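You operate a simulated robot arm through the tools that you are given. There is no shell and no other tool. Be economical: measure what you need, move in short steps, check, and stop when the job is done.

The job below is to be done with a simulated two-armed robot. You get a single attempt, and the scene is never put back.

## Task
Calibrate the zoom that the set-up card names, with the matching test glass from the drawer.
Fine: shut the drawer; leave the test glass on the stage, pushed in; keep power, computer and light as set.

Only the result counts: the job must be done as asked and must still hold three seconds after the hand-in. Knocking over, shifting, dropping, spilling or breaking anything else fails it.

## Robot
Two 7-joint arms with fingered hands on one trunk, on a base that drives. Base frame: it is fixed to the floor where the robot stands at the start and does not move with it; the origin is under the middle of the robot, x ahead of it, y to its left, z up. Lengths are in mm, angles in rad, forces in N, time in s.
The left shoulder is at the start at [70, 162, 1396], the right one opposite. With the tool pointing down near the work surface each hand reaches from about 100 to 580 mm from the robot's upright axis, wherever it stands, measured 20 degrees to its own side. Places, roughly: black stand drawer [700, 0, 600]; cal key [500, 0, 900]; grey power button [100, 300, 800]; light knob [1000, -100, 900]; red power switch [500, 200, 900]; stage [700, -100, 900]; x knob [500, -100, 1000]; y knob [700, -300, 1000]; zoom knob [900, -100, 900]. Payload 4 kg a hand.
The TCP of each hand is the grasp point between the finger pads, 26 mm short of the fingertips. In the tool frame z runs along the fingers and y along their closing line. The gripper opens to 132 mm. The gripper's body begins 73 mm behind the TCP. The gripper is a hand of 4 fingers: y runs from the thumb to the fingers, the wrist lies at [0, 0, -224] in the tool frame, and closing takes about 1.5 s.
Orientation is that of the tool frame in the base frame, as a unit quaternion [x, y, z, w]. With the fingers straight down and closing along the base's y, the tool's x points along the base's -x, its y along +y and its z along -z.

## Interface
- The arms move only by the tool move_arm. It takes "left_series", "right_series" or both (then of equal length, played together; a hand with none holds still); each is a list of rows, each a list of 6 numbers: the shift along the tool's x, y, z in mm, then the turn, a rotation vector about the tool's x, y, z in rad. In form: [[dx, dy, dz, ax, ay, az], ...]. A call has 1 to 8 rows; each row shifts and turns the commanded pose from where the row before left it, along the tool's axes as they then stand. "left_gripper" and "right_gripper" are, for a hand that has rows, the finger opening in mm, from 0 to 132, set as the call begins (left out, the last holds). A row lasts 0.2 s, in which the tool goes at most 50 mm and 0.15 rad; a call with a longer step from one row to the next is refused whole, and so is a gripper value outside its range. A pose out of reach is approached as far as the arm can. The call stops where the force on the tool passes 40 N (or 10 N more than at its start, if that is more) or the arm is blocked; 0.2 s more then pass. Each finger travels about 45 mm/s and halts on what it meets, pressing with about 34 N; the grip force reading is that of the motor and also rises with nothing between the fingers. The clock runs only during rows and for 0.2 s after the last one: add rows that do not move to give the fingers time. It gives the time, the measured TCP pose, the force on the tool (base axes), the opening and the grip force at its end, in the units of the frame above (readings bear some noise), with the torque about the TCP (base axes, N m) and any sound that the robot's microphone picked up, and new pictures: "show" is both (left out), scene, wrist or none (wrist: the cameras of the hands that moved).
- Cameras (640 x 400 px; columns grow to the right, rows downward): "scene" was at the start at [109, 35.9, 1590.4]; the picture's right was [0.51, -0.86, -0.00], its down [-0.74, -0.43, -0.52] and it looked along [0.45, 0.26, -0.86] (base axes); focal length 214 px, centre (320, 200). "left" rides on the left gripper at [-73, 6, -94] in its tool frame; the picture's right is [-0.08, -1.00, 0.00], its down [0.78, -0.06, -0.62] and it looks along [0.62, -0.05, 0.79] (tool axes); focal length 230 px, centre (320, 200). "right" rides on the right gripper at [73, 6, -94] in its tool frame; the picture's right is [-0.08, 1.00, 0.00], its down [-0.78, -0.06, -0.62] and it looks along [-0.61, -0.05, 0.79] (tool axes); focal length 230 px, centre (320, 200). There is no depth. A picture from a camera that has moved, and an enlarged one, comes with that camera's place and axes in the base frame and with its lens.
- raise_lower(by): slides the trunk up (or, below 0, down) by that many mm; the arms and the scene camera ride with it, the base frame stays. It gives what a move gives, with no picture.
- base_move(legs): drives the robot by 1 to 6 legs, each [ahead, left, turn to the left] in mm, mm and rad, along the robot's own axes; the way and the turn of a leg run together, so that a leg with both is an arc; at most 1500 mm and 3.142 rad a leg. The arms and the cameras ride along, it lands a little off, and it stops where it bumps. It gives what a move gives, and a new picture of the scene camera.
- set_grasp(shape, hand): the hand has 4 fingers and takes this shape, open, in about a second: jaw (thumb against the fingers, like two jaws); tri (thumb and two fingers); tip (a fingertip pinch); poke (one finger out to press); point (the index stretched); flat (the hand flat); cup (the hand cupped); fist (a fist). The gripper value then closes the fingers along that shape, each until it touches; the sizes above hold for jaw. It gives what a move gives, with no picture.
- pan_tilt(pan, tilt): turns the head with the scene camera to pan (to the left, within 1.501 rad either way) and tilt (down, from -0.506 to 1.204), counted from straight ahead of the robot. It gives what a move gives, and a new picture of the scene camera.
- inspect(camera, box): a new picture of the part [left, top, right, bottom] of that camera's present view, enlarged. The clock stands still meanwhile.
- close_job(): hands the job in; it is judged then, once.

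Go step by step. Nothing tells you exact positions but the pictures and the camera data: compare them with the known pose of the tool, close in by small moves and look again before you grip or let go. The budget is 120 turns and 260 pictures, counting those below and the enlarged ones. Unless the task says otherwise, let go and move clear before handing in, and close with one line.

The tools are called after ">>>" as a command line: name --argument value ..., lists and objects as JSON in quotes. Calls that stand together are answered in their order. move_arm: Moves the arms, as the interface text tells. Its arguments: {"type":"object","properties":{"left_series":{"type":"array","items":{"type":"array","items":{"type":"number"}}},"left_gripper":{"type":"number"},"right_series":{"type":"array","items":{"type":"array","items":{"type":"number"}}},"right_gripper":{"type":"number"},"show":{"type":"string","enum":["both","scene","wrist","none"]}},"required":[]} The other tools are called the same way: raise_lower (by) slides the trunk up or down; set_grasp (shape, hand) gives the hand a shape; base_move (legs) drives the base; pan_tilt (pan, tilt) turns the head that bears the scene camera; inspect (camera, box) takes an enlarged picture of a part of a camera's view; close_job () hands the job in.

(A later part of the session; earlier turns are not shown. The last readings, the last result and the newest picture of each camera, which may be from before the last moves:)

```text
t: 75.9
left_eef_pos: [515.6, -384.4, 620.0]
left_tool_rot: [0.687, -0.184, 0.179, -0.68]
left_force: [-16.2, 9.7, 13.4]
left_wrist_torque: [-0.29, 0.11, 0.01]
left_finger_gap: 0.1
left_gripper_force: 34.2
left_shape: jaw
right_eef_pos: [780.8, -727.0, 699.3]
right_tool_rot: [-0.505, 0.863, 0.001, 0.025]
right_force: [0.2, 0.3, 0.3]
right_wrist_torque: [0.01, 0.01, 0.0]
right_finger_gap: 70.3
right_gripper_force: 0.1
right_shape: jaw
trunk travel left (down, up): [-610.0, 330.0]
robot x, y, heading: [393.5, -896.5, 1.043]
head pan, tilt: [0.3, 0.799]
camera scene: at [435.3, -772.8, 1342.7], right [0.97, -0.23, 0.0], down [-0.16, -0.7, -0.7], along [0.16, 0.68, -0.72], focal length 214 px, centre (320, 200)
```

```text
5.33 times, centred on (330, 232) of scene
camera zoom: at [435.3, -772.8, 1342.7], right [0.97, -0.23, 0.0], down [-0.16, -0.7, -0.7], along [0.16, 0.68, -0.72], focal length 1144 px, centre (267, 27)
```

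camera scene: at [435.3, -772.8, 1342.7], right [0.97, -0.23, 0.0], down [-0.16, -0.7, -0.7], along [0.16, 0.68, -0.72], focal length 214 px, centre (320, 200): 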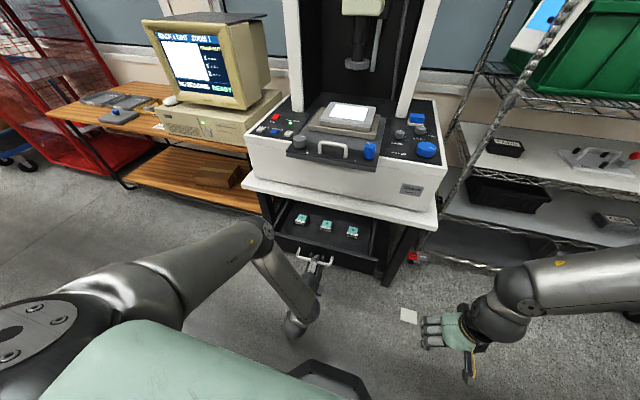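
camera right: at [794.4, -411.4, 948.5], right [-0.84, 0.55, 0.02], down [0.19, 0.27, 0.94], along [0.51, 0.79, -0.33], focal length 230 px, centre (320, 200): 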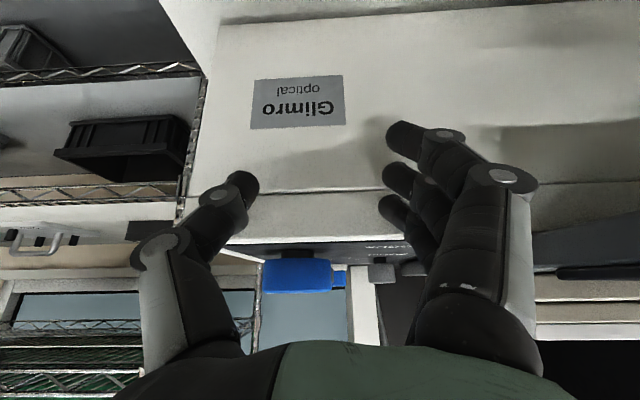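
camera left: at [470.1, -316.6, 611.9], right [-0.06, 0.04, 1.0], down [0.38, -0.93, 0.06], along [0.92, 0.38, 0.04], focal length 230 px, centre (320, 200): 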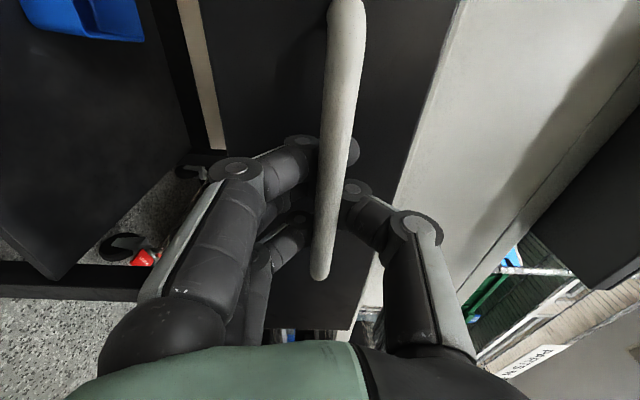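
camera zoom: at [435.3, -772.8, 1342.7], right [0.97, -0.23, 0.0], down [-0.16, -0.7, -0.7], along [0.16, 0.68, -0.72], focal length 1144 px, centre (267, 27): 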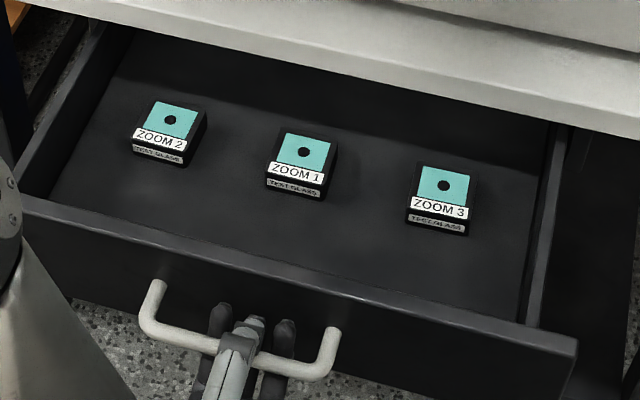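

The ZOOM 3 glass is the right one. I'll pull the drawer a bit further for clearance from the table edge.

>>> base_move --legs '[[-60, 0, 0]]'

>>> inspect --camera "scene" --box '[270, 170, 390, 245]'

```text
t: 76.9
left_eef_pos: [497.3, -412.4, 623.2]
left_tool_rot: [-0.681, 0.182, -0.179, 0.686]
left_force: [1.5, 3.6, 4.8]
left_wrist_torque: [0.02, 0.0, -0.04]
left_finger_gap: 0.0
left_gripper_force: 33.4
left_shape: jaw
right_eef_pos: [761.3, -760.6, 698.5]
right_tool_rot: [-0.506, 0.862, 0.0, 0.024]
right_force: [-1.4, -0.4, 0.1]
right_wrist_torque: [-0.01, 0.01, 0.0]
right_finger_gap: 70.2
right_gripper_force: 0.1
right_shape: jaw
trunk travel left (down, up): [-610.0, 330.0]
robot x, y, heading: [372.1, -931.1, 1.035]
head pan, tilt: [0.3, 0.799]
stopped in leg 1: the force on the tool passed its limit at 55 N (the readings are from after the stop); the commanded pose is now the measured one
camera scene: at [416.7, -806.8, 1342.2], right [0.97, -0.23, 0.0], down [-0.16, -0.7, -0.7], along [0.16, 0.68, -0.72], focal length 214 px, centre (320, 200)
```

scene: 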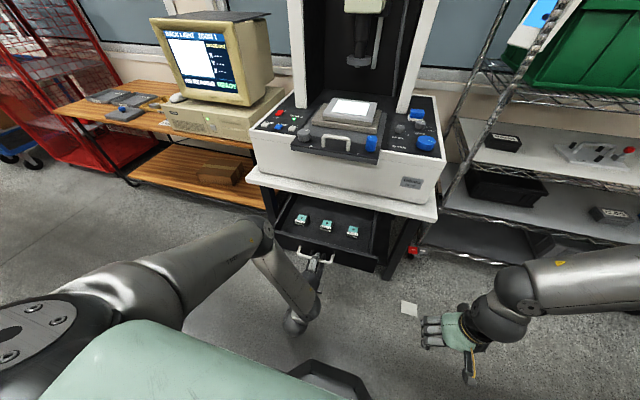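

```text
5.33 times, centred on (330, 208) of scene
camera zoom: at [416.7, -806.8, 1342.2], right [0.97, -0.23, 0.0], down [-0.16, -0.7, -0.7], along [0.16, 0.68, -0.72], focal length 1144 px, centre (267, 160)
```

zoom: 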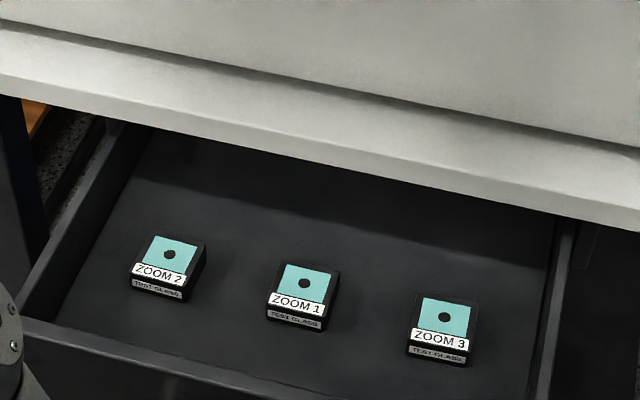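

The drawer is fully out. I release the handle and back away.

>>> move_arm --left_series '[[0, 0, 0, 0, 0, 0], [0, 0, 0, 0, 0, 0], [0, 0, 0, 0, 0, 0], [0, 0, 0, 0, 0, 0], [0, 0, 0, 0, 0, 0], [0, 0, 0, 0, 0, 0]]' --left_gripper 60 --show "none"

>>> base_move --legs '[[-70, 0, 0]]'

>>> raise_lower --by 200

```text
t: 78.3
left_eef_pos: [496.0, -414.0, 622.3]
left_tool_rot: [-0.683, 0.181, -0.178, 0.684]
left_force: [-0.6, -0.5, -0.5]
left_wrist_torque: [-0.03, 0.01, 0.01]
left_finger_gap: 59.5
left_gripper_force: 0.0
left_shape: jaw
right_eef_pos: [762.2, -761.4, 696.6]
right_tool_rot: [-0.506, 0.862, 0.001, 0.024]
right_force: [0.8, -0.1, 0.2]
right_wrist_torque: [0.01, -0.01, 0.01]
right_finger_gap: 70.0
right_gripper_force: 0.0
right_shape: jaw
trunk travel left (down, up): [-610.0, 330.0]
robot x, y, heading: [374.8, -930.2, 1.042]
head pan, tilt: [0.3, 0.799]
```

```text
t: 79.3
left_eef_pos: [461.7, -474.0, 623.6]
left_tool_rot: [-0.683, 0.182, -0.177, 0.685]
left_force: [-0.3, 0.7, -0.1]
left_wrist_torque: [-0.01, 0.01, -0.01]
left_finger_gap: 59.4
left_gripper_force: 0.2
left_shape: jaw
right_eef_pos: [725.9, -821.4, 698.3]
right_tool_rot: [-0.505, 0.863, 0.001, 0.025]
right_force: [-1.6, 0.3, -0.9]
right_wrist_torque: [0.04, 0.0, 0.01]
right_finger_gap: 70.1
right_gripper_force: 0.0
right_shape: jaw
trunk travel left (down, up): [-610.0, 330.0]
robot x, y, heading: [337.0, -989.9, 1.047]
head pan, tilt: [0.3, 0.799]
camera scene: at [381.3, -867.6, 1342.5], right [0.97, -0.23, 0.0], down [-0.16, -0.7, -0.7], along [0.16, 0.68, -0.72], focal length 214 px, centre (320, 200)
```

scene: 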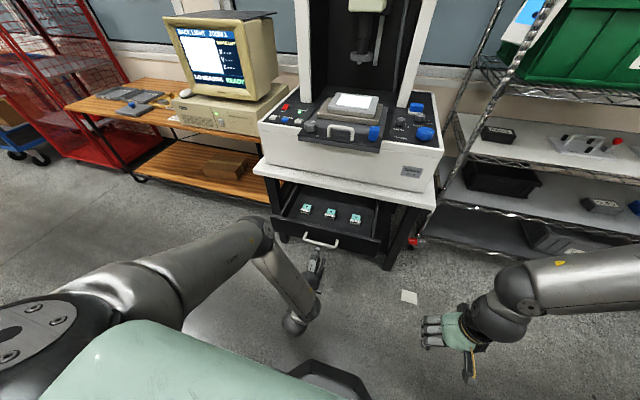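

```text
t: 81.4
left_eef_pos: [462.4, -473.6, 821.1]
left_tool_rot: [-0.682, 0.181, -0.178, 0.685]
left_force: [0.2, 0.0, -0.3]
left_wrist_torque: [0.0, -0.01, 0.0]
left_finger_gap: 59.4
left_gripper_force: 0.1
left_shape: jaw
right_eef_pos: [727.0, -821.3, 897.5]
right_tool_rot: [-0.505, 0.863, 0.001, 0.024]
right_force: [0.0, 0.3, 0.3]
right_wrist_torque: [0.0, 0.02, 0.02]
right_finger_gap: 70.2
right_gripper_force: 0.0
right_shape: jaw
trunk travel left (down, up): [-810.0, 130.0]
robot x, y, heading: [336.7, -987.5, 1.042]
head pan, tilt: [0.3, 0.799]
```

>>> move_arm --left_series '[[0, 0, 0, -0.12, 0, 0], [0, 0, 0, -0.12, 0, 0], [0, 0, 0, -0.12, 0, 0], [0, 0, 0, 0, 0, 0.15], [0, 0, 0, 0, 0, 0.15], [0, 0, 0, 0, 0, 0.15], [0, 0, 0, 0, 0, 0.15], [0, 0, 0, 0, 0, 0.15]]' --show "none"

>>> move_arm --left_series '[[0, 0, 0, 0, 0, 0.15], [0, 0, 0, 0, 0, 0.15], [0, 0, 0, 0, 0, 0.15], [0, 0, 0, 0, 0, 0.15], [0, 0, 0, 0, 0, 0.15], [0, 0, 0, 0, 0, 0.07]]' --show "none"

>>> move_arm --left_series '[[-15, 0, -14, 0, 0.15, 0], [-13, 0, -16, 0, 0.15, 0], [-10, 0, -18, 0, 0.15, 0], [-7, 0, -19, 0, 0.15, 0], [-4, 0, -20, 0, 0.15, 0], [-1, 0, -20, 0, 0.15, 0], [2, 0, -20, 0, 0.15, 0], [5, 0, -20, 0, 0.15, 0]]' --left_gripper 100 --show "none"

```text
t: 83.2
left_eef_pos: [461.9, -472.8, 822.9]
left_tool_rot: [0.662, -0.487, -0.069, -0.565]
left_force: [-0.2, 0.1, -0.1]
left_wrist_torque: [0.0, 0.02, -0.02]
left_finger_gap: 59.5
left_gripper_force: 0.1
left_shape: jaw
right_eef_pos: [726.2, -822.0, 897.9]
right_tool_rot: [-0.505, 0.863, 0.001, 0.024]
right_force: [-1.0, 0.0, -1.4]
right_wrist_torque: [-0.03, -0.01, -0.01]
right_finger_gap: 70.1
right_gripper_force: 0.1
right_shape: jaw
trunk travel left (down, up): [-810.0, 130.0]
robot x, y, heading: [340.0, -989.2, 1.038]
head pan, tilt: [0.3, 0.799]
```

```text
t: 84.6
left_eef_pos: [463.4, -472.4, 823.2]
left_tool_rot: [-0.413, 0.711, 0.289, 0.491]
left_force: [-0.1, 0.3, -0.2]
left_wrist_torque: [-0.02, 0.0, 0.01]
left_finger_gap: 59.8
left_gripper_force: 0.1
left_shape: jaw
right_eef_pos: [726.7, -821.0, 897.0]
right_tool_rot: [-0.505, 0.863, 0.0, 0.024]
right_force: [-0.3, 0.2, -0.7]
right_wrist_torque: [-0.02, -0.03, 0.0]
right_finger_gap: 69.9
right_gripper_force: 0.0
right_shape: jaw
trunk travel left (down, up): [-810.0, 130.0]
robot x, y, heading: [339.4, -988.9, 1.038]
head pan, tilt: [0.3, 0.799]
```

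```text
t: 86.4
left_eef_pos: [435.0, -528.4, 976.1]
left_tool_rot: [-0.503, 0.864, 0.005, 0.004]
left_force: [0.6, 0.4, -0.7]
left_wrist_torque: [0.02, 0.0, -0.01]
left_finger_gap: 100.0
left_gripper_force: 0.1
left_shape: jaw
left hand out of reach, approached as far as the arm can: row 1
right_eef_pos: [725.8, -820.0, 898.6]
right_tool_rot: [-0.505, 0.863, 0.001, 0.024]
right_force: [0.4, -0.3, 0.4]
right_wrist_torque: [-0.02, 0.03, 0.01]
right_finger_gap: 70.0
right_gripper_force: 0.2
right_shape: jaw
trunk travel left (down, up): [-810.0, 130.0]
robot x, y, heading: [340.9, -994.6, 1.042]
head pan, tilt: [0.3, 0.799]
```

The left hand is pointing down again. I'll drive so the ZOOM 3 glass is ahead of the left arm.

>>> base_move --legs '[[0, -105, 0], [270, 0, 0]]'

>>> inspect --camera "left" --box '[0, 0, 640, 400]'

>>> pan_tilt --pan 0.3 --tilt 1.0

```text
t: 89.1
left_eef_pos: [654.9, -354.4, 978.4]
left_tool_rot: [-0.505, 0.863, 0.005, 0.005]
left_force: [-0.4, -0.8, -0.8]
left_wrist_torque: [0.0, 0.0, -0.04]
left_finger_gap: 99.5
left_gripper_force: 0.1
left_shape: jaw
right_eef_pos: [946.4, -644.5, 898.7]
right_tool_rot: [-0.506, 0.862, 0.001, 0.025]
right_force: [-0.1, -1.2, -0.1]
right_wrist_torque: [0.03, 0.01, 0.0]
right_finger_gap: 69.9
right_gripper_force: 0.1
right_shape: jaw
trunk travel left (down, up): [-810.0, 130.0]
robot x, y, heading: [559.8, -808.6, 1.045]
head pan, tilt: [0.3, 0.799]
camera scene: at [602.7, -691.3, 1542.6], right [0.97, -0.23, 0.0], down [-0.16, -0.7, -0.7], along [0.16, 0.68, -0.72], focal length 214 px, centre (320, 200)
```

scene: 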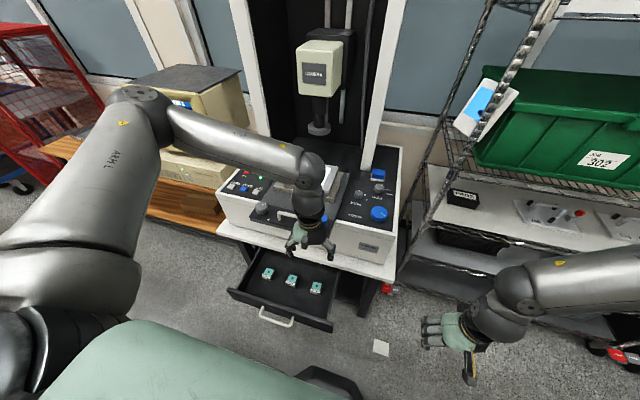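

```text
1.00 times, centred on (320, 200) of left (not enlarged: the box is as wide or as high as the picture)
camera zoom: at [686.1, -289.2, 1072.0], right [0.91, -0.42, 0.0], down [-0.33, -0.72, 0.61], along [-0.26, -0.55, -0.8], focal length 230 px, centre (320, 200)
```

zoom: 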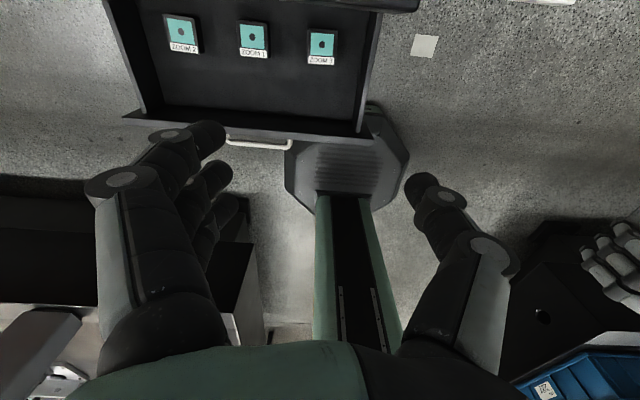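

```text
t: 89.8
left_eef_pos: [655.5, -351.7, 976.4]
left_tool_rot: [-0.504, 0.863, 0.005, 0.005]
left_force: [0.0, 0.1, 0.2]
left_wrist_torque: [-0.01, -0.03, -0.01]
left_finger_gap: 99.8
left_gripper_force: 0.0
left_shape: jaw
right_eef_pos: [948.7, -642.6, 898.3]
right_tool_rot: [-0.506, 0.862, 0.0, 0.024]
right_force: [0.3, -1.1, 0.3]
right_wrist_torque: [0.0, -0.03, 0.04]
right_finger_gap: 70.2
right_gripper_force: 0.0
right_shape: jaw
trunk travel left (down, up): [-810.0, 130.0]
robot x, y, heading: [558.7, -814.7, 1.04]
head pan, tilt: [0.3, 1.0]
camera scene: at [601.2, -699.6, 1527.2], right [0.97, -0.23, 0.0], down [-0.19, -0.82, -0.54], along [0.12, 0.53, -0.84], focal length 214 px, centre (320, 200)
```

scene: 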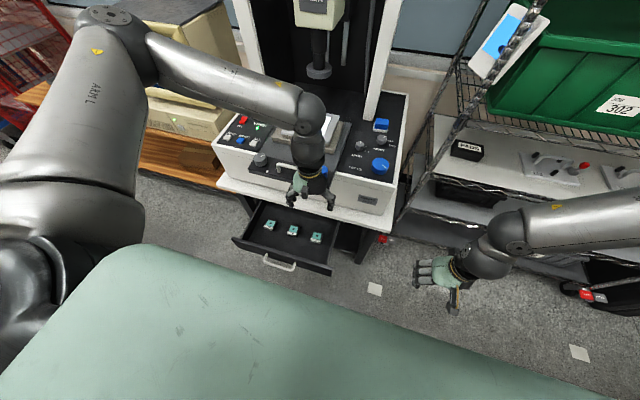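

>>> move_arm --left_series '[[-20, 2, 0, 0, -0.15, 0], [-20, 2, 6, 0, -0.15, 0]]' --left_gripper 85 --show "none"

>>> raise_lower --by -240

>>> inspect --camera "left" --box '[0, 0, 640, 400]'

```text
t: 90.4
left_eef_pos: [671.6, -315.8, 973.1]
left_tool_rot: [-0.499, 0.853, 0.08, 0.134]
left_force: [0.1, -0.2, -0.1]
left_wrist_torque: [0.03, 0.0, 0.02]
left_finger_gap: 85.4
left_gripper_force: 0.1
left_shape: jaw
right_eef_pos: [947.4, -642.8, 898.5]
right_tool_rot: [-0.505, 0.863, 0.001, 0.023]
right_force: [0.5, 0.6, 0.8]
right_wrist_torque: [0.01, -0.02, 0.0]
right_finger_gap: 70.0
right_gripper_force: 0.0
right_shape: jaw
trunk travel left (down, up): [-810.0, 130.0]
robot x, y, heading: [559.7, -816.3, 1.038]
head pan, tilt: [0.3, 1.0]
```

```text
t: 91.9
left_eef_pos: [673.2, -313.7, 838.0]
left_tool_rot: [-0.499, 0.851, 0.084, 0.141]
left_force: [-2.6, -0.7, 8.8]
left_wrist_torque: [0.48, -0.34, 0.11]
left_finger_gap: 85.4
left_gripper_force: 0.1
left_shape: jaw
right_eef_pos: [947.2, -643.4, 756.1]
right_tool_rot: [-0.507, 0.862, 0.001, 0.024]
right_force: [0.5, 0.7, -0.1]
right_wrist_torque: [-0.05, 0.0, 0.0]
right_finger_gap: 70.1
right_gripper_force: 0.1
right_shape: jaw
trunk travel left (down, up): [-669.0, 271.0]
robot x, y, heading: [561.5, -811.7, 1.045]
head pan, tilt: [0.3, 1.0]
stopped: the force on the tool passed its limit at 65 N (the readings are from after the stop); the commanded pose is now the measured one
```

```text
1.00 times, centred on (320, 200) of left (not enlarged: the box is as wide or as high as the picture)
camera zoom: at [689.3, -276.5, 950.3], right [0.91, -0.42, 0.02], down [-0.41, -0.85, 0.33], along [-0.12, -0.31, -0.94], focal length 230 px, centre (320, 200)
```

zoom: 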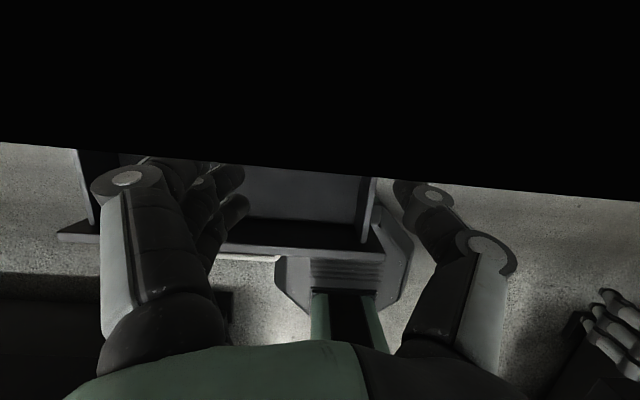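

The wrist touched the protruding stage panel. I'll lift off, check the stage, and use a stronger forward tilt so the wrist stays back.

>>> raise_lower --by 70

>>> base_move --legs '[[-90, 0, 0]]'

>>> inspect --camera "scene" --box '[210, 80, 410, 260]'

```text
t: 93.0
left_eef_pos: [674.8, -313.4, 907.1]
left_tool_rot: [-0.499, 0.851, 0.083, 0.14]
left_force: [0.6, 0.0, -0.4]
left_wrist_torque: [0.0, 0.0, 0.01]
left_finger_gap: 85.5
left_gripper_force: 0.1
left_shape: jaw
right_eef_pos: [947.9, -642.9, 826.0]
right_tool_rot: [-0.506, 0.862, 0.001, 0.023]
right_force: [-0.3, 0.2, 0.1]
right_wrist_torque: [-0.02, 0.0, 0.01]
right_finger_gap: 70.0
right_gripper_force: 0.1
right_shape: jaw
trunk travel left (down, up): [-739.0, 201.0]
robot x, y, heading: [560.7, -816.2, 1.045]
head pan, tilt: [0.3, 1.0]
```

```text
t: 94.1
left_eef_pos: [629.5, -389.9, 908.0]
left_tool_rot: [-0.498, 0.852, 0.082, 0.14]
left_force: [0.4, -0.3, -0.6]
left_wrist_torque: [-0.01, 0.01, 0.0]
left_finger_gap: 85.7
left_gripper_force: 0.0
left_shape: jaw
right_eef_pos: [903.5, -720.1, 826.9]
right_tool_rot: [-0.505, 0.863, 0.001, 0.023]
right_force: [-0.3, -0.3, -0.3]
right_wrist_torque: [-0.01, -0.01, 0.01]
right_finger_gap: 70.1
right_gripper_force: 0.1
right_shape: jaw
trunk travel left (down, up): [-739.0, 201.0]
robot x, y, heading: [514.8, -890.0, 1.038]
head pan, tilt: [0.3, 1.0]
camera scene: at [556.3, -776.9, 1456.3], right [0.97, -0.23, 0.0], down [-0.19, -0.82, -0.54], along [0.12, 0.53, -0.84], focal length 214 px, centre (320, 200)
```

scene: 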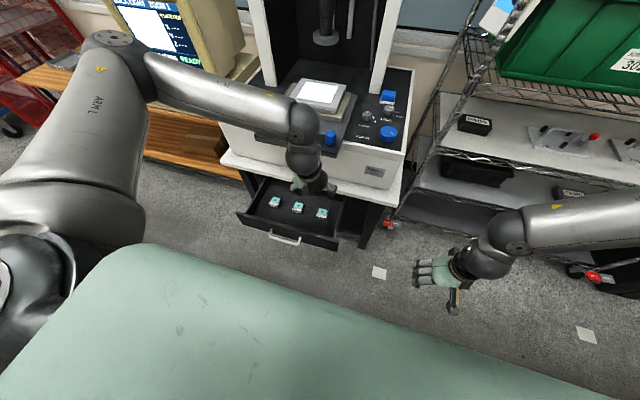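

```text
2.22 times, centred on (310, 170) of scene
camera zoom: at [556.3, -776.9, 1456.3], right [0.97, -0.23, 0.0], down [-0.19, -0.82, -0.54], along [0.12, 0.53, -0.84], focal length 477 px, centre (342, 267)
```

zoom: 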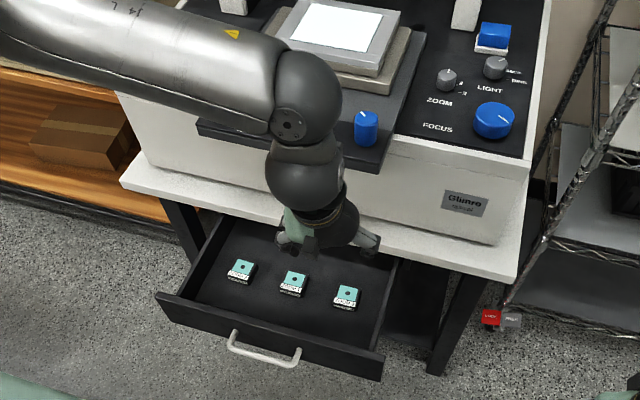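

>>> move_arm --left_series '[[0, 0, 0, 0, -0.15, 0], [0, 0, 0, 0, -0.15, 0], [0, 0, 0, 0, -0.15, 0]]' --left_gripper 85 --show "scene"

```text
t: 94.9
left_eef_pos: [631.3, -391.0, 908.4]
left_tool_rot: [-0.468, 0.798, 0.192, 0.327]
left_force: [0.0, -0.1, -0.2]
left_wrist_torque: [-0.01, 0.0, 0.01]
left_finger_gap: 85.6
left_gripper_force: 0.1
left_shape: jaw
right_eef_pos: [903.1, -721.5, 826.1]
right_tool_rot: [-0.505, 0.863, 0.001, 0.024]
right_force: [0.4, -0.5, 0.0]
right_wrist_torque: [0.01, 0.01, 0.02]
right_finger_gap: 70.2
right_gripper_force: 0.1
right_shape: jaw
trunk travel left (down, up): [-739.0, 201.0]
robot x, y, heading: [513.7, -887.7, 1.044]
head pan, tilt: [0.3, 1.0]
camera scene: at [556.5, -777.9, 1456.5], right [0.97, -0.23, 0.0], down [-0.19, -0.82, -0.54], along [0.12, 0.53, -0.84], focal length 214 px, centre (320, 200)
```

scene: 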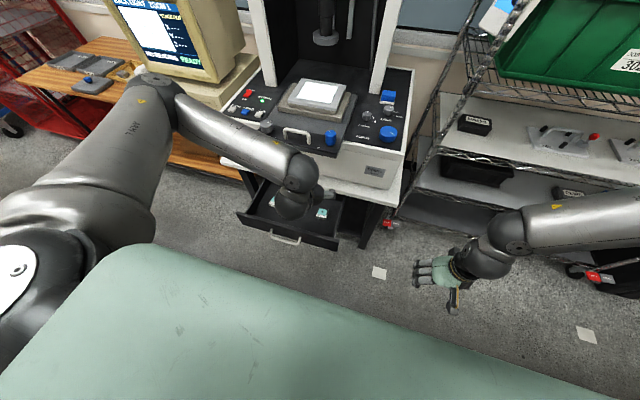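

>>> raise_lower --by -190

>>> inspect --camera "left" --box '[0, 0, 640, 400]'

>>> pan_tilt --pan 0.3 --tilt 0.8

```text
t: 97.0
left_eef_pos: [630.6, -391.5, 717.4]
left_tool_rot: [-0.467, 0.799, 0.192, 0.327]
left_force: [-0.5, 0.6, -0.7]
left_wrist_torque: [0.02, 0.01, -0.04]
left_finger_gap: 85.2
left_gripper_force: 0.1
left_shape: jaw
right_eef_pos: [903.6, -722.1, 636.9]
right_tool_rot: [-0.505, 0.863, 0.0, 0.024]
right_force: [-0.7, -0.4, -0.4]
right_wrist_torque: [0.02, 0.02, -0.01]
right_finger_gap: 70.3
right_gripper_force: 0.1
right_shape: jaw
trunk travel left (down, up): [-549.0, 391.0]
robot x, y, heading: [512.3, -889.8, 1.043]
head pan, tilt: [0.3, 1.0]
```

```text
1.00 times, centred on (320, 200) of left (not enlarged: the box is as wide or as high as the picture)
camera zoom: at [620.2, -399.4, 836.0], right [0.9, -0.44, 0.05], down [-0.43, -0.89, -0.11], along [0.1, 0.08, -0.99], focal length 230 px, centre (320, 200)
```

zoom: 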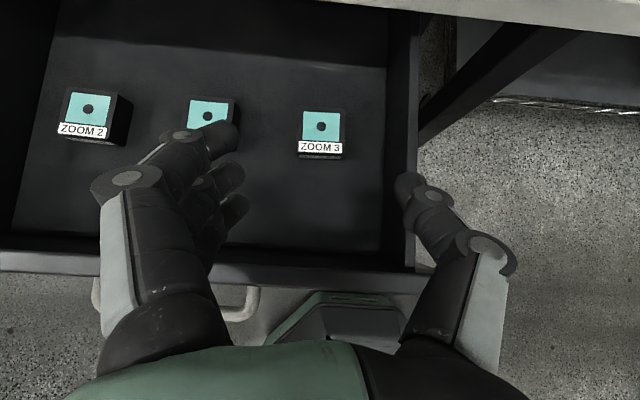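

```text
t: 97.7
left_eef_pos: [631.6, -390.7, 717.0]
left_tool_rot: [-0.466, 0.799, 0.191, 0.327]
left_force: [-0.3, 0.7, -0.8]
left_wrist_torque: [-0.02, 0.05, 0.02]
left_finger_gap: 85.4
left_gripper_force: 0.0
left_shape: jaw
right_eef_pos: [903.1, -720.7, 637.4]
right_tool_rot: [-0.504, 0.863, 0.0, 0.023]
right_force: [-0.4, -0.7, -0.4]
right_wrist_torque: [0.03, -0.02, -0.03]
right_finger_gap: 70.2
right_gripper_force: 0.1
right_shape: jaw
trunk travel left (down, up): [-549.0, 391.0]
robot x, y, heading: [515.1, -888.0, 1.038]
head pan, tilt: [0.3, 0.799]
camera scene: at [558.5, -766.9, 1281.5], right [0.97, -0.23, 0.0], down [-0.16, -0.7, -0.7], along [0.16, 0.68, -0.72], focal length 214 px, centre (320, 200)
```

scene: 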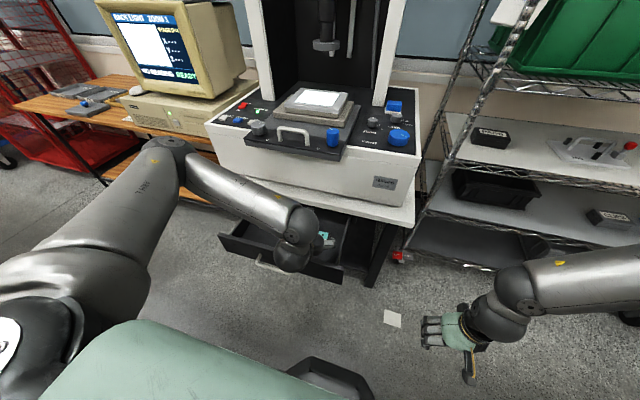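

>>> move_arm --left_series '[[-2, 0, 35, 0, 0, 0], [-2, 0, 35, 0, 0, 0], [-2, 0, 32, 0, 0, 0]]' --show "both"

```text
t: 98.5
left_eef_pos: [669.8, -324.7, 648.9]
left_tool_rot: [-0.468, 0.799, 0.192, 0.326]
left_force: [0.2, 0.2, 0.8]
left_wrist_torque: [-0.01, 0.03, -0.01]
left_finger_gap: 85.4
left_gripper_force: 0.0
left_shape: jaw
right_eef_pos: [902.9, -719.7, 636.3]
right_tool_rot: [-0.504, 0.863, 0.001, 0.024]
right_force: [0.8, 0.4, 0.0]
right_wrist_torque: [-0.01, -0.03, 0.0]
right_finger_gap: 69.8
right_gripper_force: 0.1
right_shape: jaw
trunk travel left (down, up): [-549.0, 391.0]
robot x, y, heading: [512.3, -890.0, 1.036]
head pan, tilt: [0.3, 0.799]
camera scene: at [558.7, -766.2, 1281.5], right [0.97, -0.23, 0.0], down [-0.16, -0.7, -0.7], along [0.16, 0.68, -0.72], focal length 214 px, centre (320, 200)
camera left: at [659.0, -334.5, 767.2], right [0.9, -0.44, 0.05], down [-0.43, -0.89, -0.11], along [0.1, 0.08, -0.99], focal length 230 px, centre (320, 200)
```

scene: 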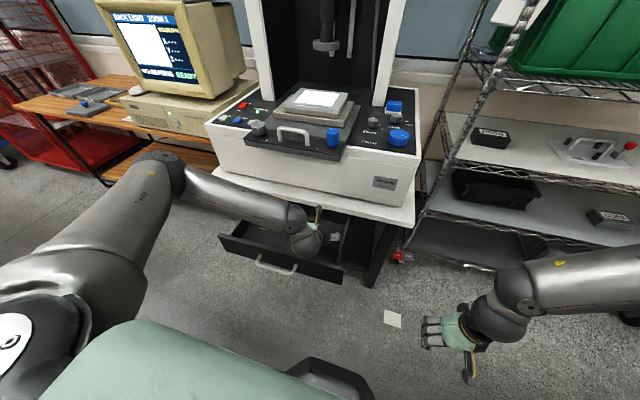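
left: 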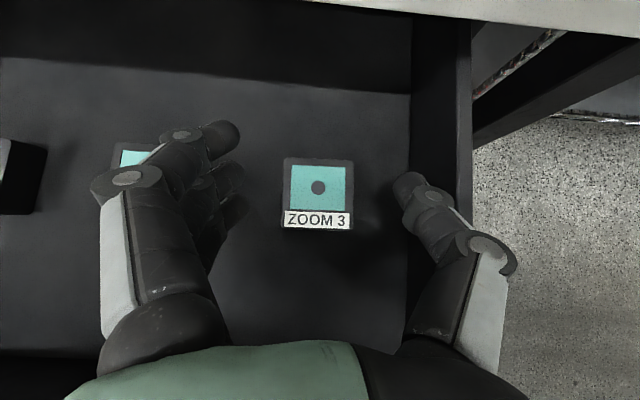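

>>> move_arm --left_series '[[10, 0, 10, 0, 0, 0], [9, 0, 9, 0, 0, 0]]' --show "wrist"

```text
t: 99.1
left_eef_pos: [669.6, -325.4, 625.4]
left_tool_rot: [-0.467, 0.798, 0.194, 0.329]
left_force: [0.9, 1.0, 14.7]
left_wrist_torque: [0.37, 0.66, -0.02]
left_finger_gap: 84.9
left_gripper_force: 0.1
left_shape: jaw
right_eef_pos: [902.1, -722.3, 637.1]
right_tool_rot: [-0.505, 0.863, 0.002, 0.024]
right_force: [0.4, -1.0, 0.0]
right_wrist_torque: [-0.01, 0.04, 0.01]
right_finger_gap: 70.0
right_gripper_force: 0.0
right_shape: jaw
trunk travel left (down, up): [-549.0, 391.0]
robot x, y, heading: [512.3, -890.0, 1.038]
head pan, tilt: [0.3, 0.799]
camera left: at [659.1, -333.7, 743.8], right [0.9, -0.44, 0.05], down [-0.43, -0.89, -0.12], along [0.1, 0.08, -0.99], focal length 230 px, centre (320, 200)
```

left: 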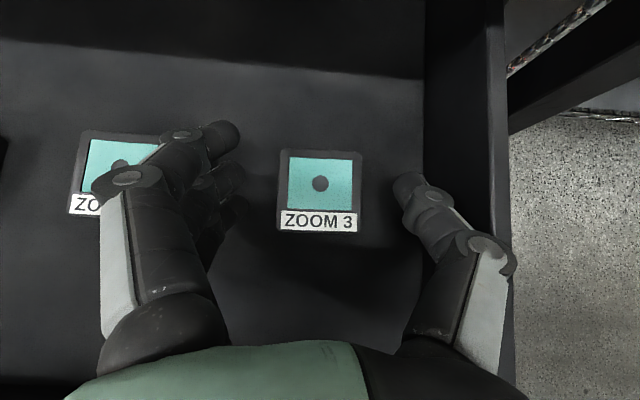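

>>> move_arm --left_series '[[-3, 0, -3, 0, 0, 0], [0, 0, 0, 0, 0, 0], [0, 0, 0, 0, 0, 0], [0, 0, 0, 0, 0, 0], [0, 0, 0, 0, 0, 0], [0, 0, 0, 0, 0, 0], [0, 0, 0, 0, 0, 0]]' --left_gripper 20 --show "wrist"

```text
t: 100.7
left_eef_pos: [669.9, -324.7, 627.5]
left_tool_rot: [-0.467, 0.798, 0.192, 0.328]
left_force: [0.9, -0.7, 11.4]
left_wrist_torque: [0.19, -0.07, -0.04]
left_finger_gap: 26.9
left_gripper_force: 34.5
left_shape: jaw
right_eef_pos: [902.7, -721.5, 636.4]
right_tool_rot: [-0.504, 0.863, 0.001, 0.025]
right_force: [0.0, 0.7, -0.8]
right_wrist_torque: [-0.01, 0.01, 0.01]
right_finger_gap: 70.3
right_gripper_force: 0.1
right_shape: jaw
trunk travel left (down, up): [-549.0, 391.0]
robot x, y, heading: [515.1, -891.1, 1.039]
head pan, tilt: [0.3, 0.799]
camera left: at [658.9, -334.3, 746.5], right [0.9, -0.44, 0.05], down [-0.43, -0.89, -0.11], along [0.1, 0.08, -0.99], focal length 230 px, centre (320, 200)
```

left: 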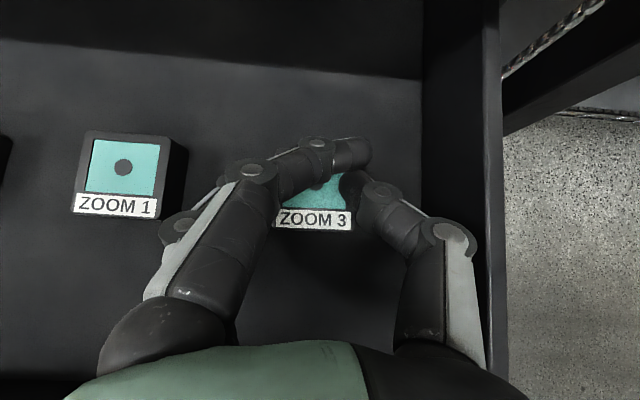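

>>> inspect --camera "left" --box '[220, 110, 420, 260]'

>>> inspect --camera "scene" --box '[280, 200, 360, 280]'

```text
2.67 times, centred on (320, 185) of left
camera zoom: at [658.9, -334.3, 746.5], right [0.9, -0.44, 0.05], down [-0.43, -0.89, -0.11], along [0.1, 0.08, -0.99], focal length 614 px, centre (320, 240)
```

zoom: 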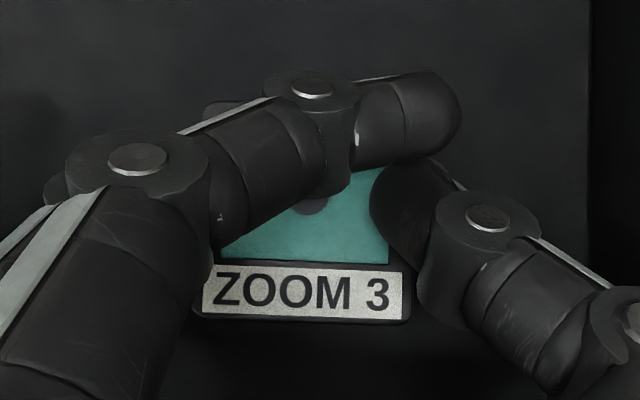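

```text
5.00 times, centred on (320, 240) of scene
camera zoom: at [558.4, -768.2, 1281.8], right [0.97, -0.23, 0.0], down [-0.16, -0.7, -0.7], along [0.16, 0.68, -0.72], focal length 1072 px, centre (320, 0)
```

zoom: 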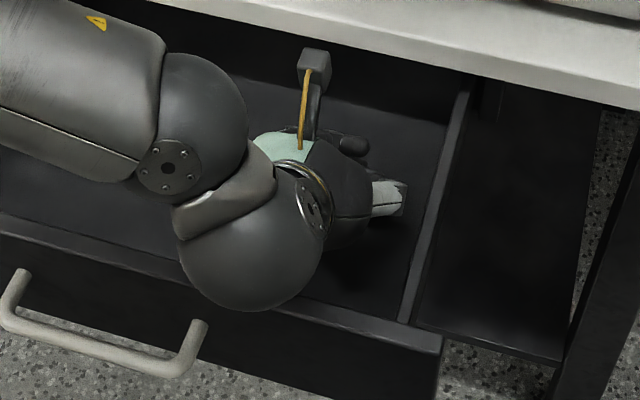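

One finger lies over the glass top because of the tilt, so this isn't a safe lift. I'll use this hold only to slide the glass ~60 mm toward the drawer front, where I can grip it with a steeper hand.

>>> move_arm --left_series '[[7, 0, -7, 0, 0, 0], [12, 0, -12, 0, 0, 0], [12, 0, -12, 0, 0, 0], [12, 0, -12, 0, 0, 0]]' --show "wrist"

```text
t: 101.5
left_eef_pos: [650.8, -352.0, 631.4]
left_tool_rot: [-0.468, 0.794, 0.196, 0.333]
left_force: [4.9, 6.3, 2.7]
left_wrist_torque: [-0.39, 0.32, 0.02]
left_finger_gap: 26.1
left_gripper_force: 33.4
left_shape: jaw
right_eef_pos: [903.7, -721.3, 636.6]
right_tool_rot: [-0.504, 0.863, 0.001, 0.024]
right_force: [-0.6, -0.3, -0.5]
right_wrist_torque: [0.02, -0.02, -0.01]
right_finger_gap: 70.0
right_gripper_force: 0.1
right_shape: jaw
trunk travel left (down, up): [-549.0, 391.0]
robot x, y, heading: [515.7, -888.0, 1.038]
head pan, tilt: [0.3, 0.799]
stopped in row 4 (left hand): the force on the tool passed its limit at 47 N (the readings are from after the stop); the commanded pose is now the measured one
camera left: at [639.6, -362.9, 749.4], right [0.9, -0.43, 0.05], down [-0.42, -0.9, -0.13], along [0.1, 0.09, -0.99], focal length 230 px, centre (320, 200)
```

left: 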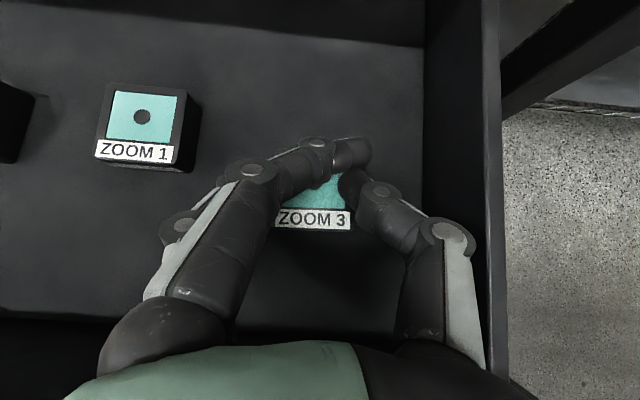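

>>> move_arm --left_series '[[0, 0, 0, 0, 0, 0], [0, 0, 0, 0, 0, 0], [0, 0, 0, 0, 0, 0], [0, 0, 0, 0, 0, 0], [0, 0, 0, 0, 0, 0], [0, 0, 0, 0, 0, 0], [-14, 0, -14, 0, 0, 0], [-28, 0, -28, 0, 0, 0]]' --left_gripper 85 --show "wrist"

```text
t: 103.3
left_eef_pos: [649.0, -354.9, 689.8]
left_tool_rot: [-0.469, 0.795, 0.196, 0.331]
left_force: [0.3, -0.4, -0.5]
left_wrist_torque: [-0.01, 0.02, -0.01]
left_finger_gap: 84.7
left_gripper_force: 0.1
left_shape: jaw
right_eef_pos: [903.8, -721.7, 636.0]
right_tool_rot: [-0.505, 0.863, 0.001, 0.025]
right_force: [0.6, -0.1, -0.3]
right_wrist_torque: [-0.03, -0.01, -0.03]
right_finger_gap: 70.0
right_gripper_force: 0.0
right_shape: jaw
trunk travel left (down, up): [-549.0, 391.0]
robot x, y, heading: [514.6, -890.4, 1.045]
head pan, tilt: [0.3, 0.799]
camera left: at [638.4, -365.0, 807.3], right [0.9, -0.43, 0.05], down [-0.43, -0.9, -0.12], along [0.1, 0.09, -0.99], focal length 230 px, centre (320, 200)
```

left: 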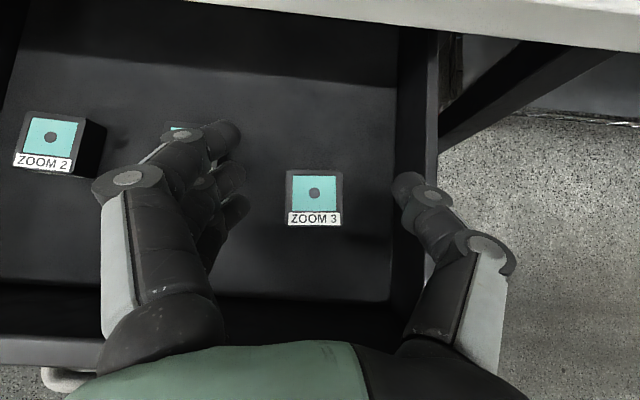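

>>> move_arm --left_series '[[-2, 1, 2, 0, 0.15, 0], [-2, 1, 2, 0, 0.15, 0], [-2, 0, 2, 0, 0.15, 0]]' --show "both"

```text
t: 104.1
left_eef_pos: [651.5, -345.3, 689.6]
left_tool_rot: [-0.501, 0.849, 0.086, 0.145]
left_force: [0.4, 0.2, -0.4]
left_wrist_torque: [-0.01, 0.01, 0.0]
left_finger_gap: 84.9
left_gripper_force: 0.1
left_shape: jaw
right_eef_pos: [904.1, -721.0, 636.5]
right_tool_rot: [-0.505, 0.863, 0.001, 0.024]
right_force: [0.2, 0.0, -0.6]
right_wrist_torque: [-0.01, 0.0, -0.01]
right_finger_gap: 70.3
right_gripper_force: 0.0
right_shape: jaw
trunk travel left (down, up): [-549.0, 391.0]
robot x, y, heading: [515.8, -888.3, 1.042]
head pan, tilt: [0.3, 0.799]
camera scene: at [559.4, -766.3, 1281.4], right [0.97, -0.23, 0.0], down [-0.16, -0.7, -0.7], along [0.16, 0.68, -0.72], focal length 214 px, centre (320, 200)
camera left: at [666.9, -309.2, 801.3], right [0.91, -0.42, 0.02], down [-0.4, -0.86, 0.32], along [-0.11, -0.3, -0.95], focal length 230 px, centre (320, 200)
```

scene: 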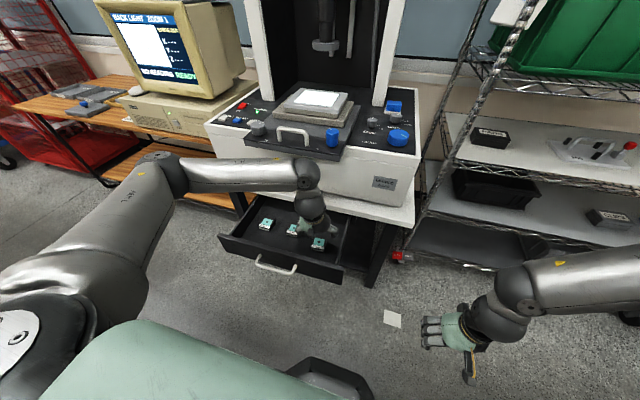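
left: 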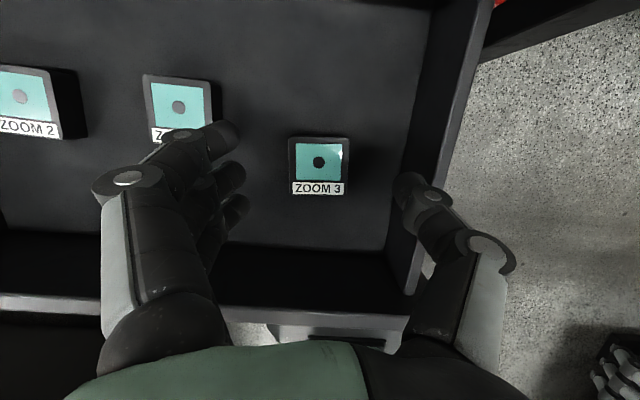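

>>> move_arm --left_series '[[9.7, 0, 28.4, 0, 0, 0], [9.7, 0, 28.4, 0, 0, 0]]' --show "wrist"

```text
t: 104.7
left_eef_pos: [651.9, -345.0, 629.1]
left_tool_rot: [-0.5, 0.849, 0.086, 0.147]
left_force: [0.1, 0.2, -0.8]
left_wrist_torque: [-0.02, 0.0, -0.02]
left_finger_gap: 84.8
left_gripper_force: 0.1
left_shape: jaw
right_eef_pos: [904.0, -721.0, 637.0]
right_tool_rot: [-0.505, 0.863, 0.001, 0.024]
right_force: [-0.3, -0.5, 0.0]
right_wrist_torque: [0.01, 0.03, -0.01]
right_finger_gap: 70.0
right_gripper_force: 0.2
right_shape: jaw
trunk travel left (down, up): [-549.0, 391.0]
robot x, y, heading: [513.2, -891.1, 1.037]
head pan, tilt: [0.3, 0.799]
camera left: at [666.7, -308.6, 741.4], right [0.91, -0.42, 0.03], down [-0.4, -0.86, 0.32], along [-0.11, -0.3, -0.95], focal length 230 px, centre (320, 200)
```

left: 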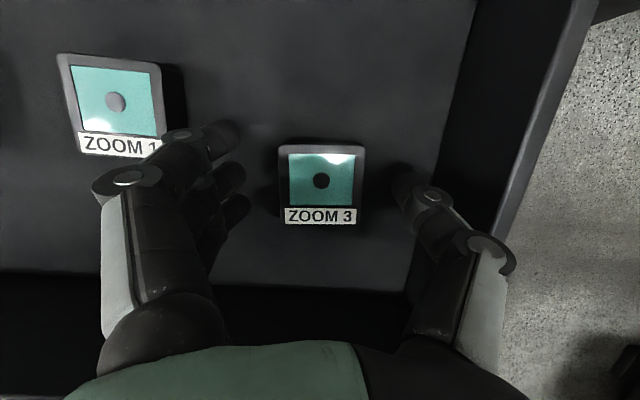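

>>> move_arm --left_series '[[1.3, 0, 3.8, 0, 0, 0], [0, 0, 0, 0, 0, 0], [0, 0, 0, 0, 0, 0], [0, 0, 0, 0, 0, 0], [0, 0, 0, 0, 0, 0], [0, 0, 0, 0, 0, 0]]' --left_gripper 25 --show "wrist"

```text
t: 106.1
left_eef_pos: [653.3, -343.1, 624.5]
left_tool_rot: [-0.5, 0.849, 0.087, 0.146]
left_force: [1.3, 1.0, 1.8]
left_wrist_torque: [0.02, 0.04, -0.03]
left_finger_gap: 39.2
left_gripper_force: 34.7
left_shape: jaw
right_eef_pos: [903.8, -721.6, 635.8]
right_tool_rot: [-0.504, 0.863, 0.001, 0.024]
right_force: [0.2, 1.7, -0.4]
right_wrist_torque: [0.03, -0.02, -0.02]
right_finger_gap: 70.2
right_gripper_force: 0.2
right_shape: jaw
trunk travel left (down, up): [-549.0, 391.0]
robot x, y, heading: [516.5, -888.8, 1.038]
head pan, tilt: [0.3, 0.799]
camera left: at [667.1, -308.7, 737.7], right [0.91, -0.42, 0.03], down [-0.4, -0.86, 0.32], along [-0.11, -0.3, -0.95], focal length 230 px, centre (320, 200)
```

left: 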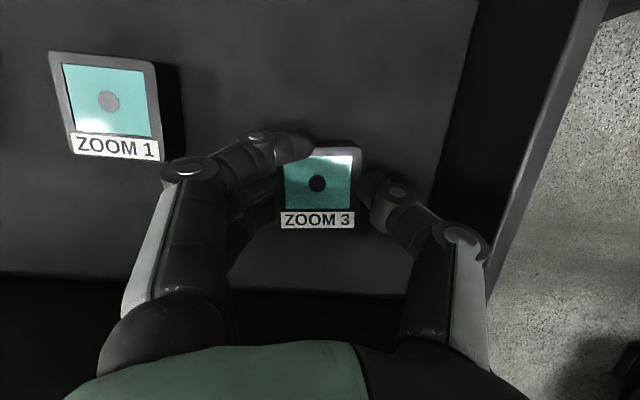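

>>> move_arm --left_series '[[-3, 0, -9.5, 0, 0, 0], [-5, 0, -14, 0, 0, 0], [-5, 0, -14, 0, 0, 0]]' --left_gripper 15 --show "both"

```text
t: 106.9
left_eef_pos: [651.8, -346.7, 664.1]
left_tool_rot: [-0.501, 0.849, 0.087, 0.146]
left_force: [-0.4, 0.3, -1.2]
left_wrist_torque: [-0.01, -0.07, 0.01]
left_finger_gap: 38.7
left_gripper_force: 34.3
left_shape: jaw
right_eef_pos: [903.3, -720.6, 635.9]
right_tool_rot: [-0.505, 0.863, 0.0, 0.024]
right_force: [0.5, -0.8, 0.1]
right_wrist_torque: [-0.01, -0.02, 0.01]
right_finger_gap: 69.9
right_gripper_force: 0.1
right_shape: jaw
trunk travel left (down, up): [-549.0, 391.0]
robot x, y, heading: [516.3, -891.3, 1.04]
head pan, tilt: [0.3, 0.799]
camera scene: at [558.8, -766.7, 1281.5], right [0.97, -0.23, 0.0], down [-0.16, -0.7, -0.7], along [0.16, 0.68, -0.72], focal length 214 px, centre (320, 200)
camera left: at [665.6, -309.9, 777.6], right [0.91, -0.42, 0.02], down [-0.4, -0.86, 0.32], along [-0.11, -0.3, -0.95], focal length 230 px, centre (320, 200)
```

scene: 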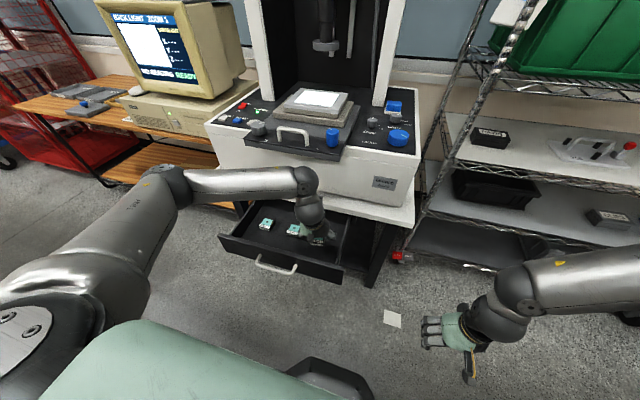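
left: 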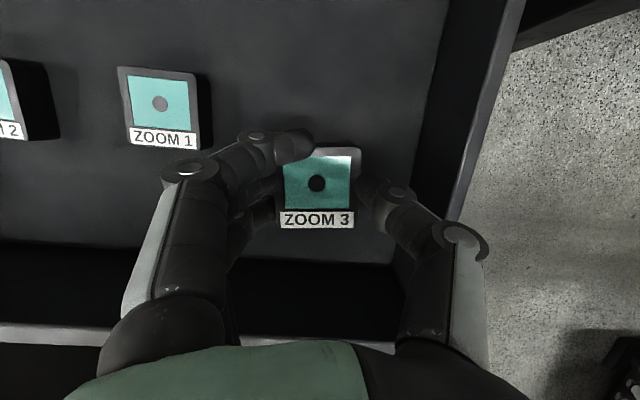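

The glass is lifted securely. I'll raise, then back out.

>>> raise_lower --by 85

>>> base_move --legs '[[-140, 0, 0]]'

>>> raise_lower --by 360

>>> pan_tilt --pan 0.3 --tilt 0.8

```text
t: 108.1
left_eef_pos: [652.2, -344.6, 749.6]
left_tool_rot: [-0.501, 0.849, 0.087, 0.145]
left_force: [0.6, 0.3, -1.0]
left_wrist_torque: [-0.01, 0.0, 0.0]
left_finger_gap: 38.2
left_gripper_force: 34.1
left_shape: jaw
right_eef_pos: [903.0, -721.8, 721.7]
right_tool_rot: [-0.505, 0.863, 0.001, 0.023]
right_force: [0.4, -0.1, 0.2]
right_wrist_torque: [0.02, 0.02, 0.0]
right_finger_gap: 70.1
right_gripper_force: 0.1
right_shape: jaw
trunk travel left (down, up): [-634.0, 306.0]
robot x, y, heading: [510.8, -887.1, 1.037]
head pan, tilt: [0.3, 0.799]
```

```text
t: 109.4
left_eef_pos: [583.0, -464.5, 750.5]
left_tool_rot: [-0.5, 0.849, 0.087, 0.146]
left_force: [-0.2, 0.5, -1.0]
left_wrist_torque: [0.0, 0.02, 0.01]
left_finger_gap: 38.4
left_gripper_force: 33.8
left_shape: jaw
right_eef_pos: [833.2, -840.3, 722.2]
right_tool_rot: [-0.504, 0.863, 0.001, 0.024]
right_force: [-0.1, 0.1, -1.2]
right_wrist_torque: [0.02, 0.0, -0.02]
right_finger_gap: 69.9
right_gripper_force: 0.1
right_shape: jaw
trunk travel left (down, up): [-634.0, 306.0]
robot x, y, heading: [443.6, -1010.4, 1.035]
head pan, tilt: [0.3, 0.799]
camera scene: at [488.9, -885.6, 1366.5], right [0.97, -0.23, 0.0], down [-0.17, -0.7, -0.7], along [0.16, 0.68, -0.72], focal length 214 px, centre (320, 200)
```

scene: 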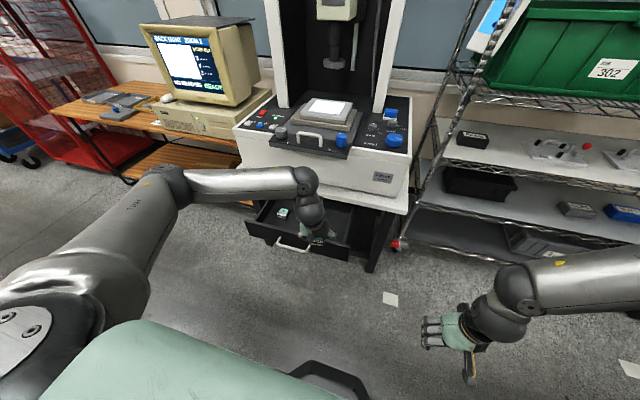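

```text
t: 112.5
left_eef_pos: [582.5, -463.7, 1056.2]
left_tool_rot: [-0.501, 0.849, 0.088, 0.146]
left_force: [0.3, 0.2, -1.0]
left_wrist_torque: [-0.01, 0.03, -0.01]
left_finger_gap: 38.5
left_gripper_force: 33.8
left_shape: jaw
right_eef_pos: [834.3, -840.6, 1028.6]
right_tool_rot: [-0.505, 0.863, 0.0, 0.024]
right_force: [-0.7, -0.9, 0.3]
right_wrist_torque: [-0.03, -0.02, 0.01]
right_finger_gap: 70.0
right_gripper_force: 0.0
right_shape: jaw
right hand out of reach, approached as far as the arm can: row 1
trunk travel left (down, up): [-940.0, 0.0]
robot x, y, heading: [446.6, -1007.7, 1.038]
head pan, tilt: [0.3, 0.799]
```

```text
t: 113.1
left_eef_pos: [582.5, -464.9, 1055.5]
left_tool_rot: [-0.501, 0.849, 0.088, 0.146]
left_force: [-0.2, 0.7, -1.8]
left_wrist_torque: [-0.02, 0.01, -0.02]
left_finger_gap: 38.4
left_gripper_force: 33.8
left_shape: jaw
right_eef_pos: [833.7, -840.1, 1027.3]
right_tool_rot: [-0.504, 0.863, 0.001, 0.024]
right_force: [-0.1, -0.4, 0.1]
right_wrist_torque: [0.0, 0.0, 0.01]
right_finger_gap: 70.2
right_gripper_force: 0.1
right_shape: jaw
trunk travel left (down, up): [-940.0, 0.0]
robot x, y, heading: [447.4, -1010.7, 1.033]
head pan, tilt: [0.3, 0.799]
camera scene: at [488.9, -885.5, 1672.4], right [0.97, -0.23, 0.0], down [-0.17, -0.7, -0.7], along [0.16, 0.68, -0.72], focal length 214 px, centre (320, 200)
```

scene: 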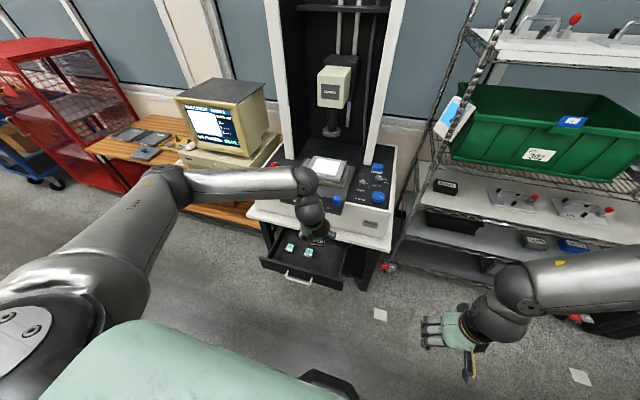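

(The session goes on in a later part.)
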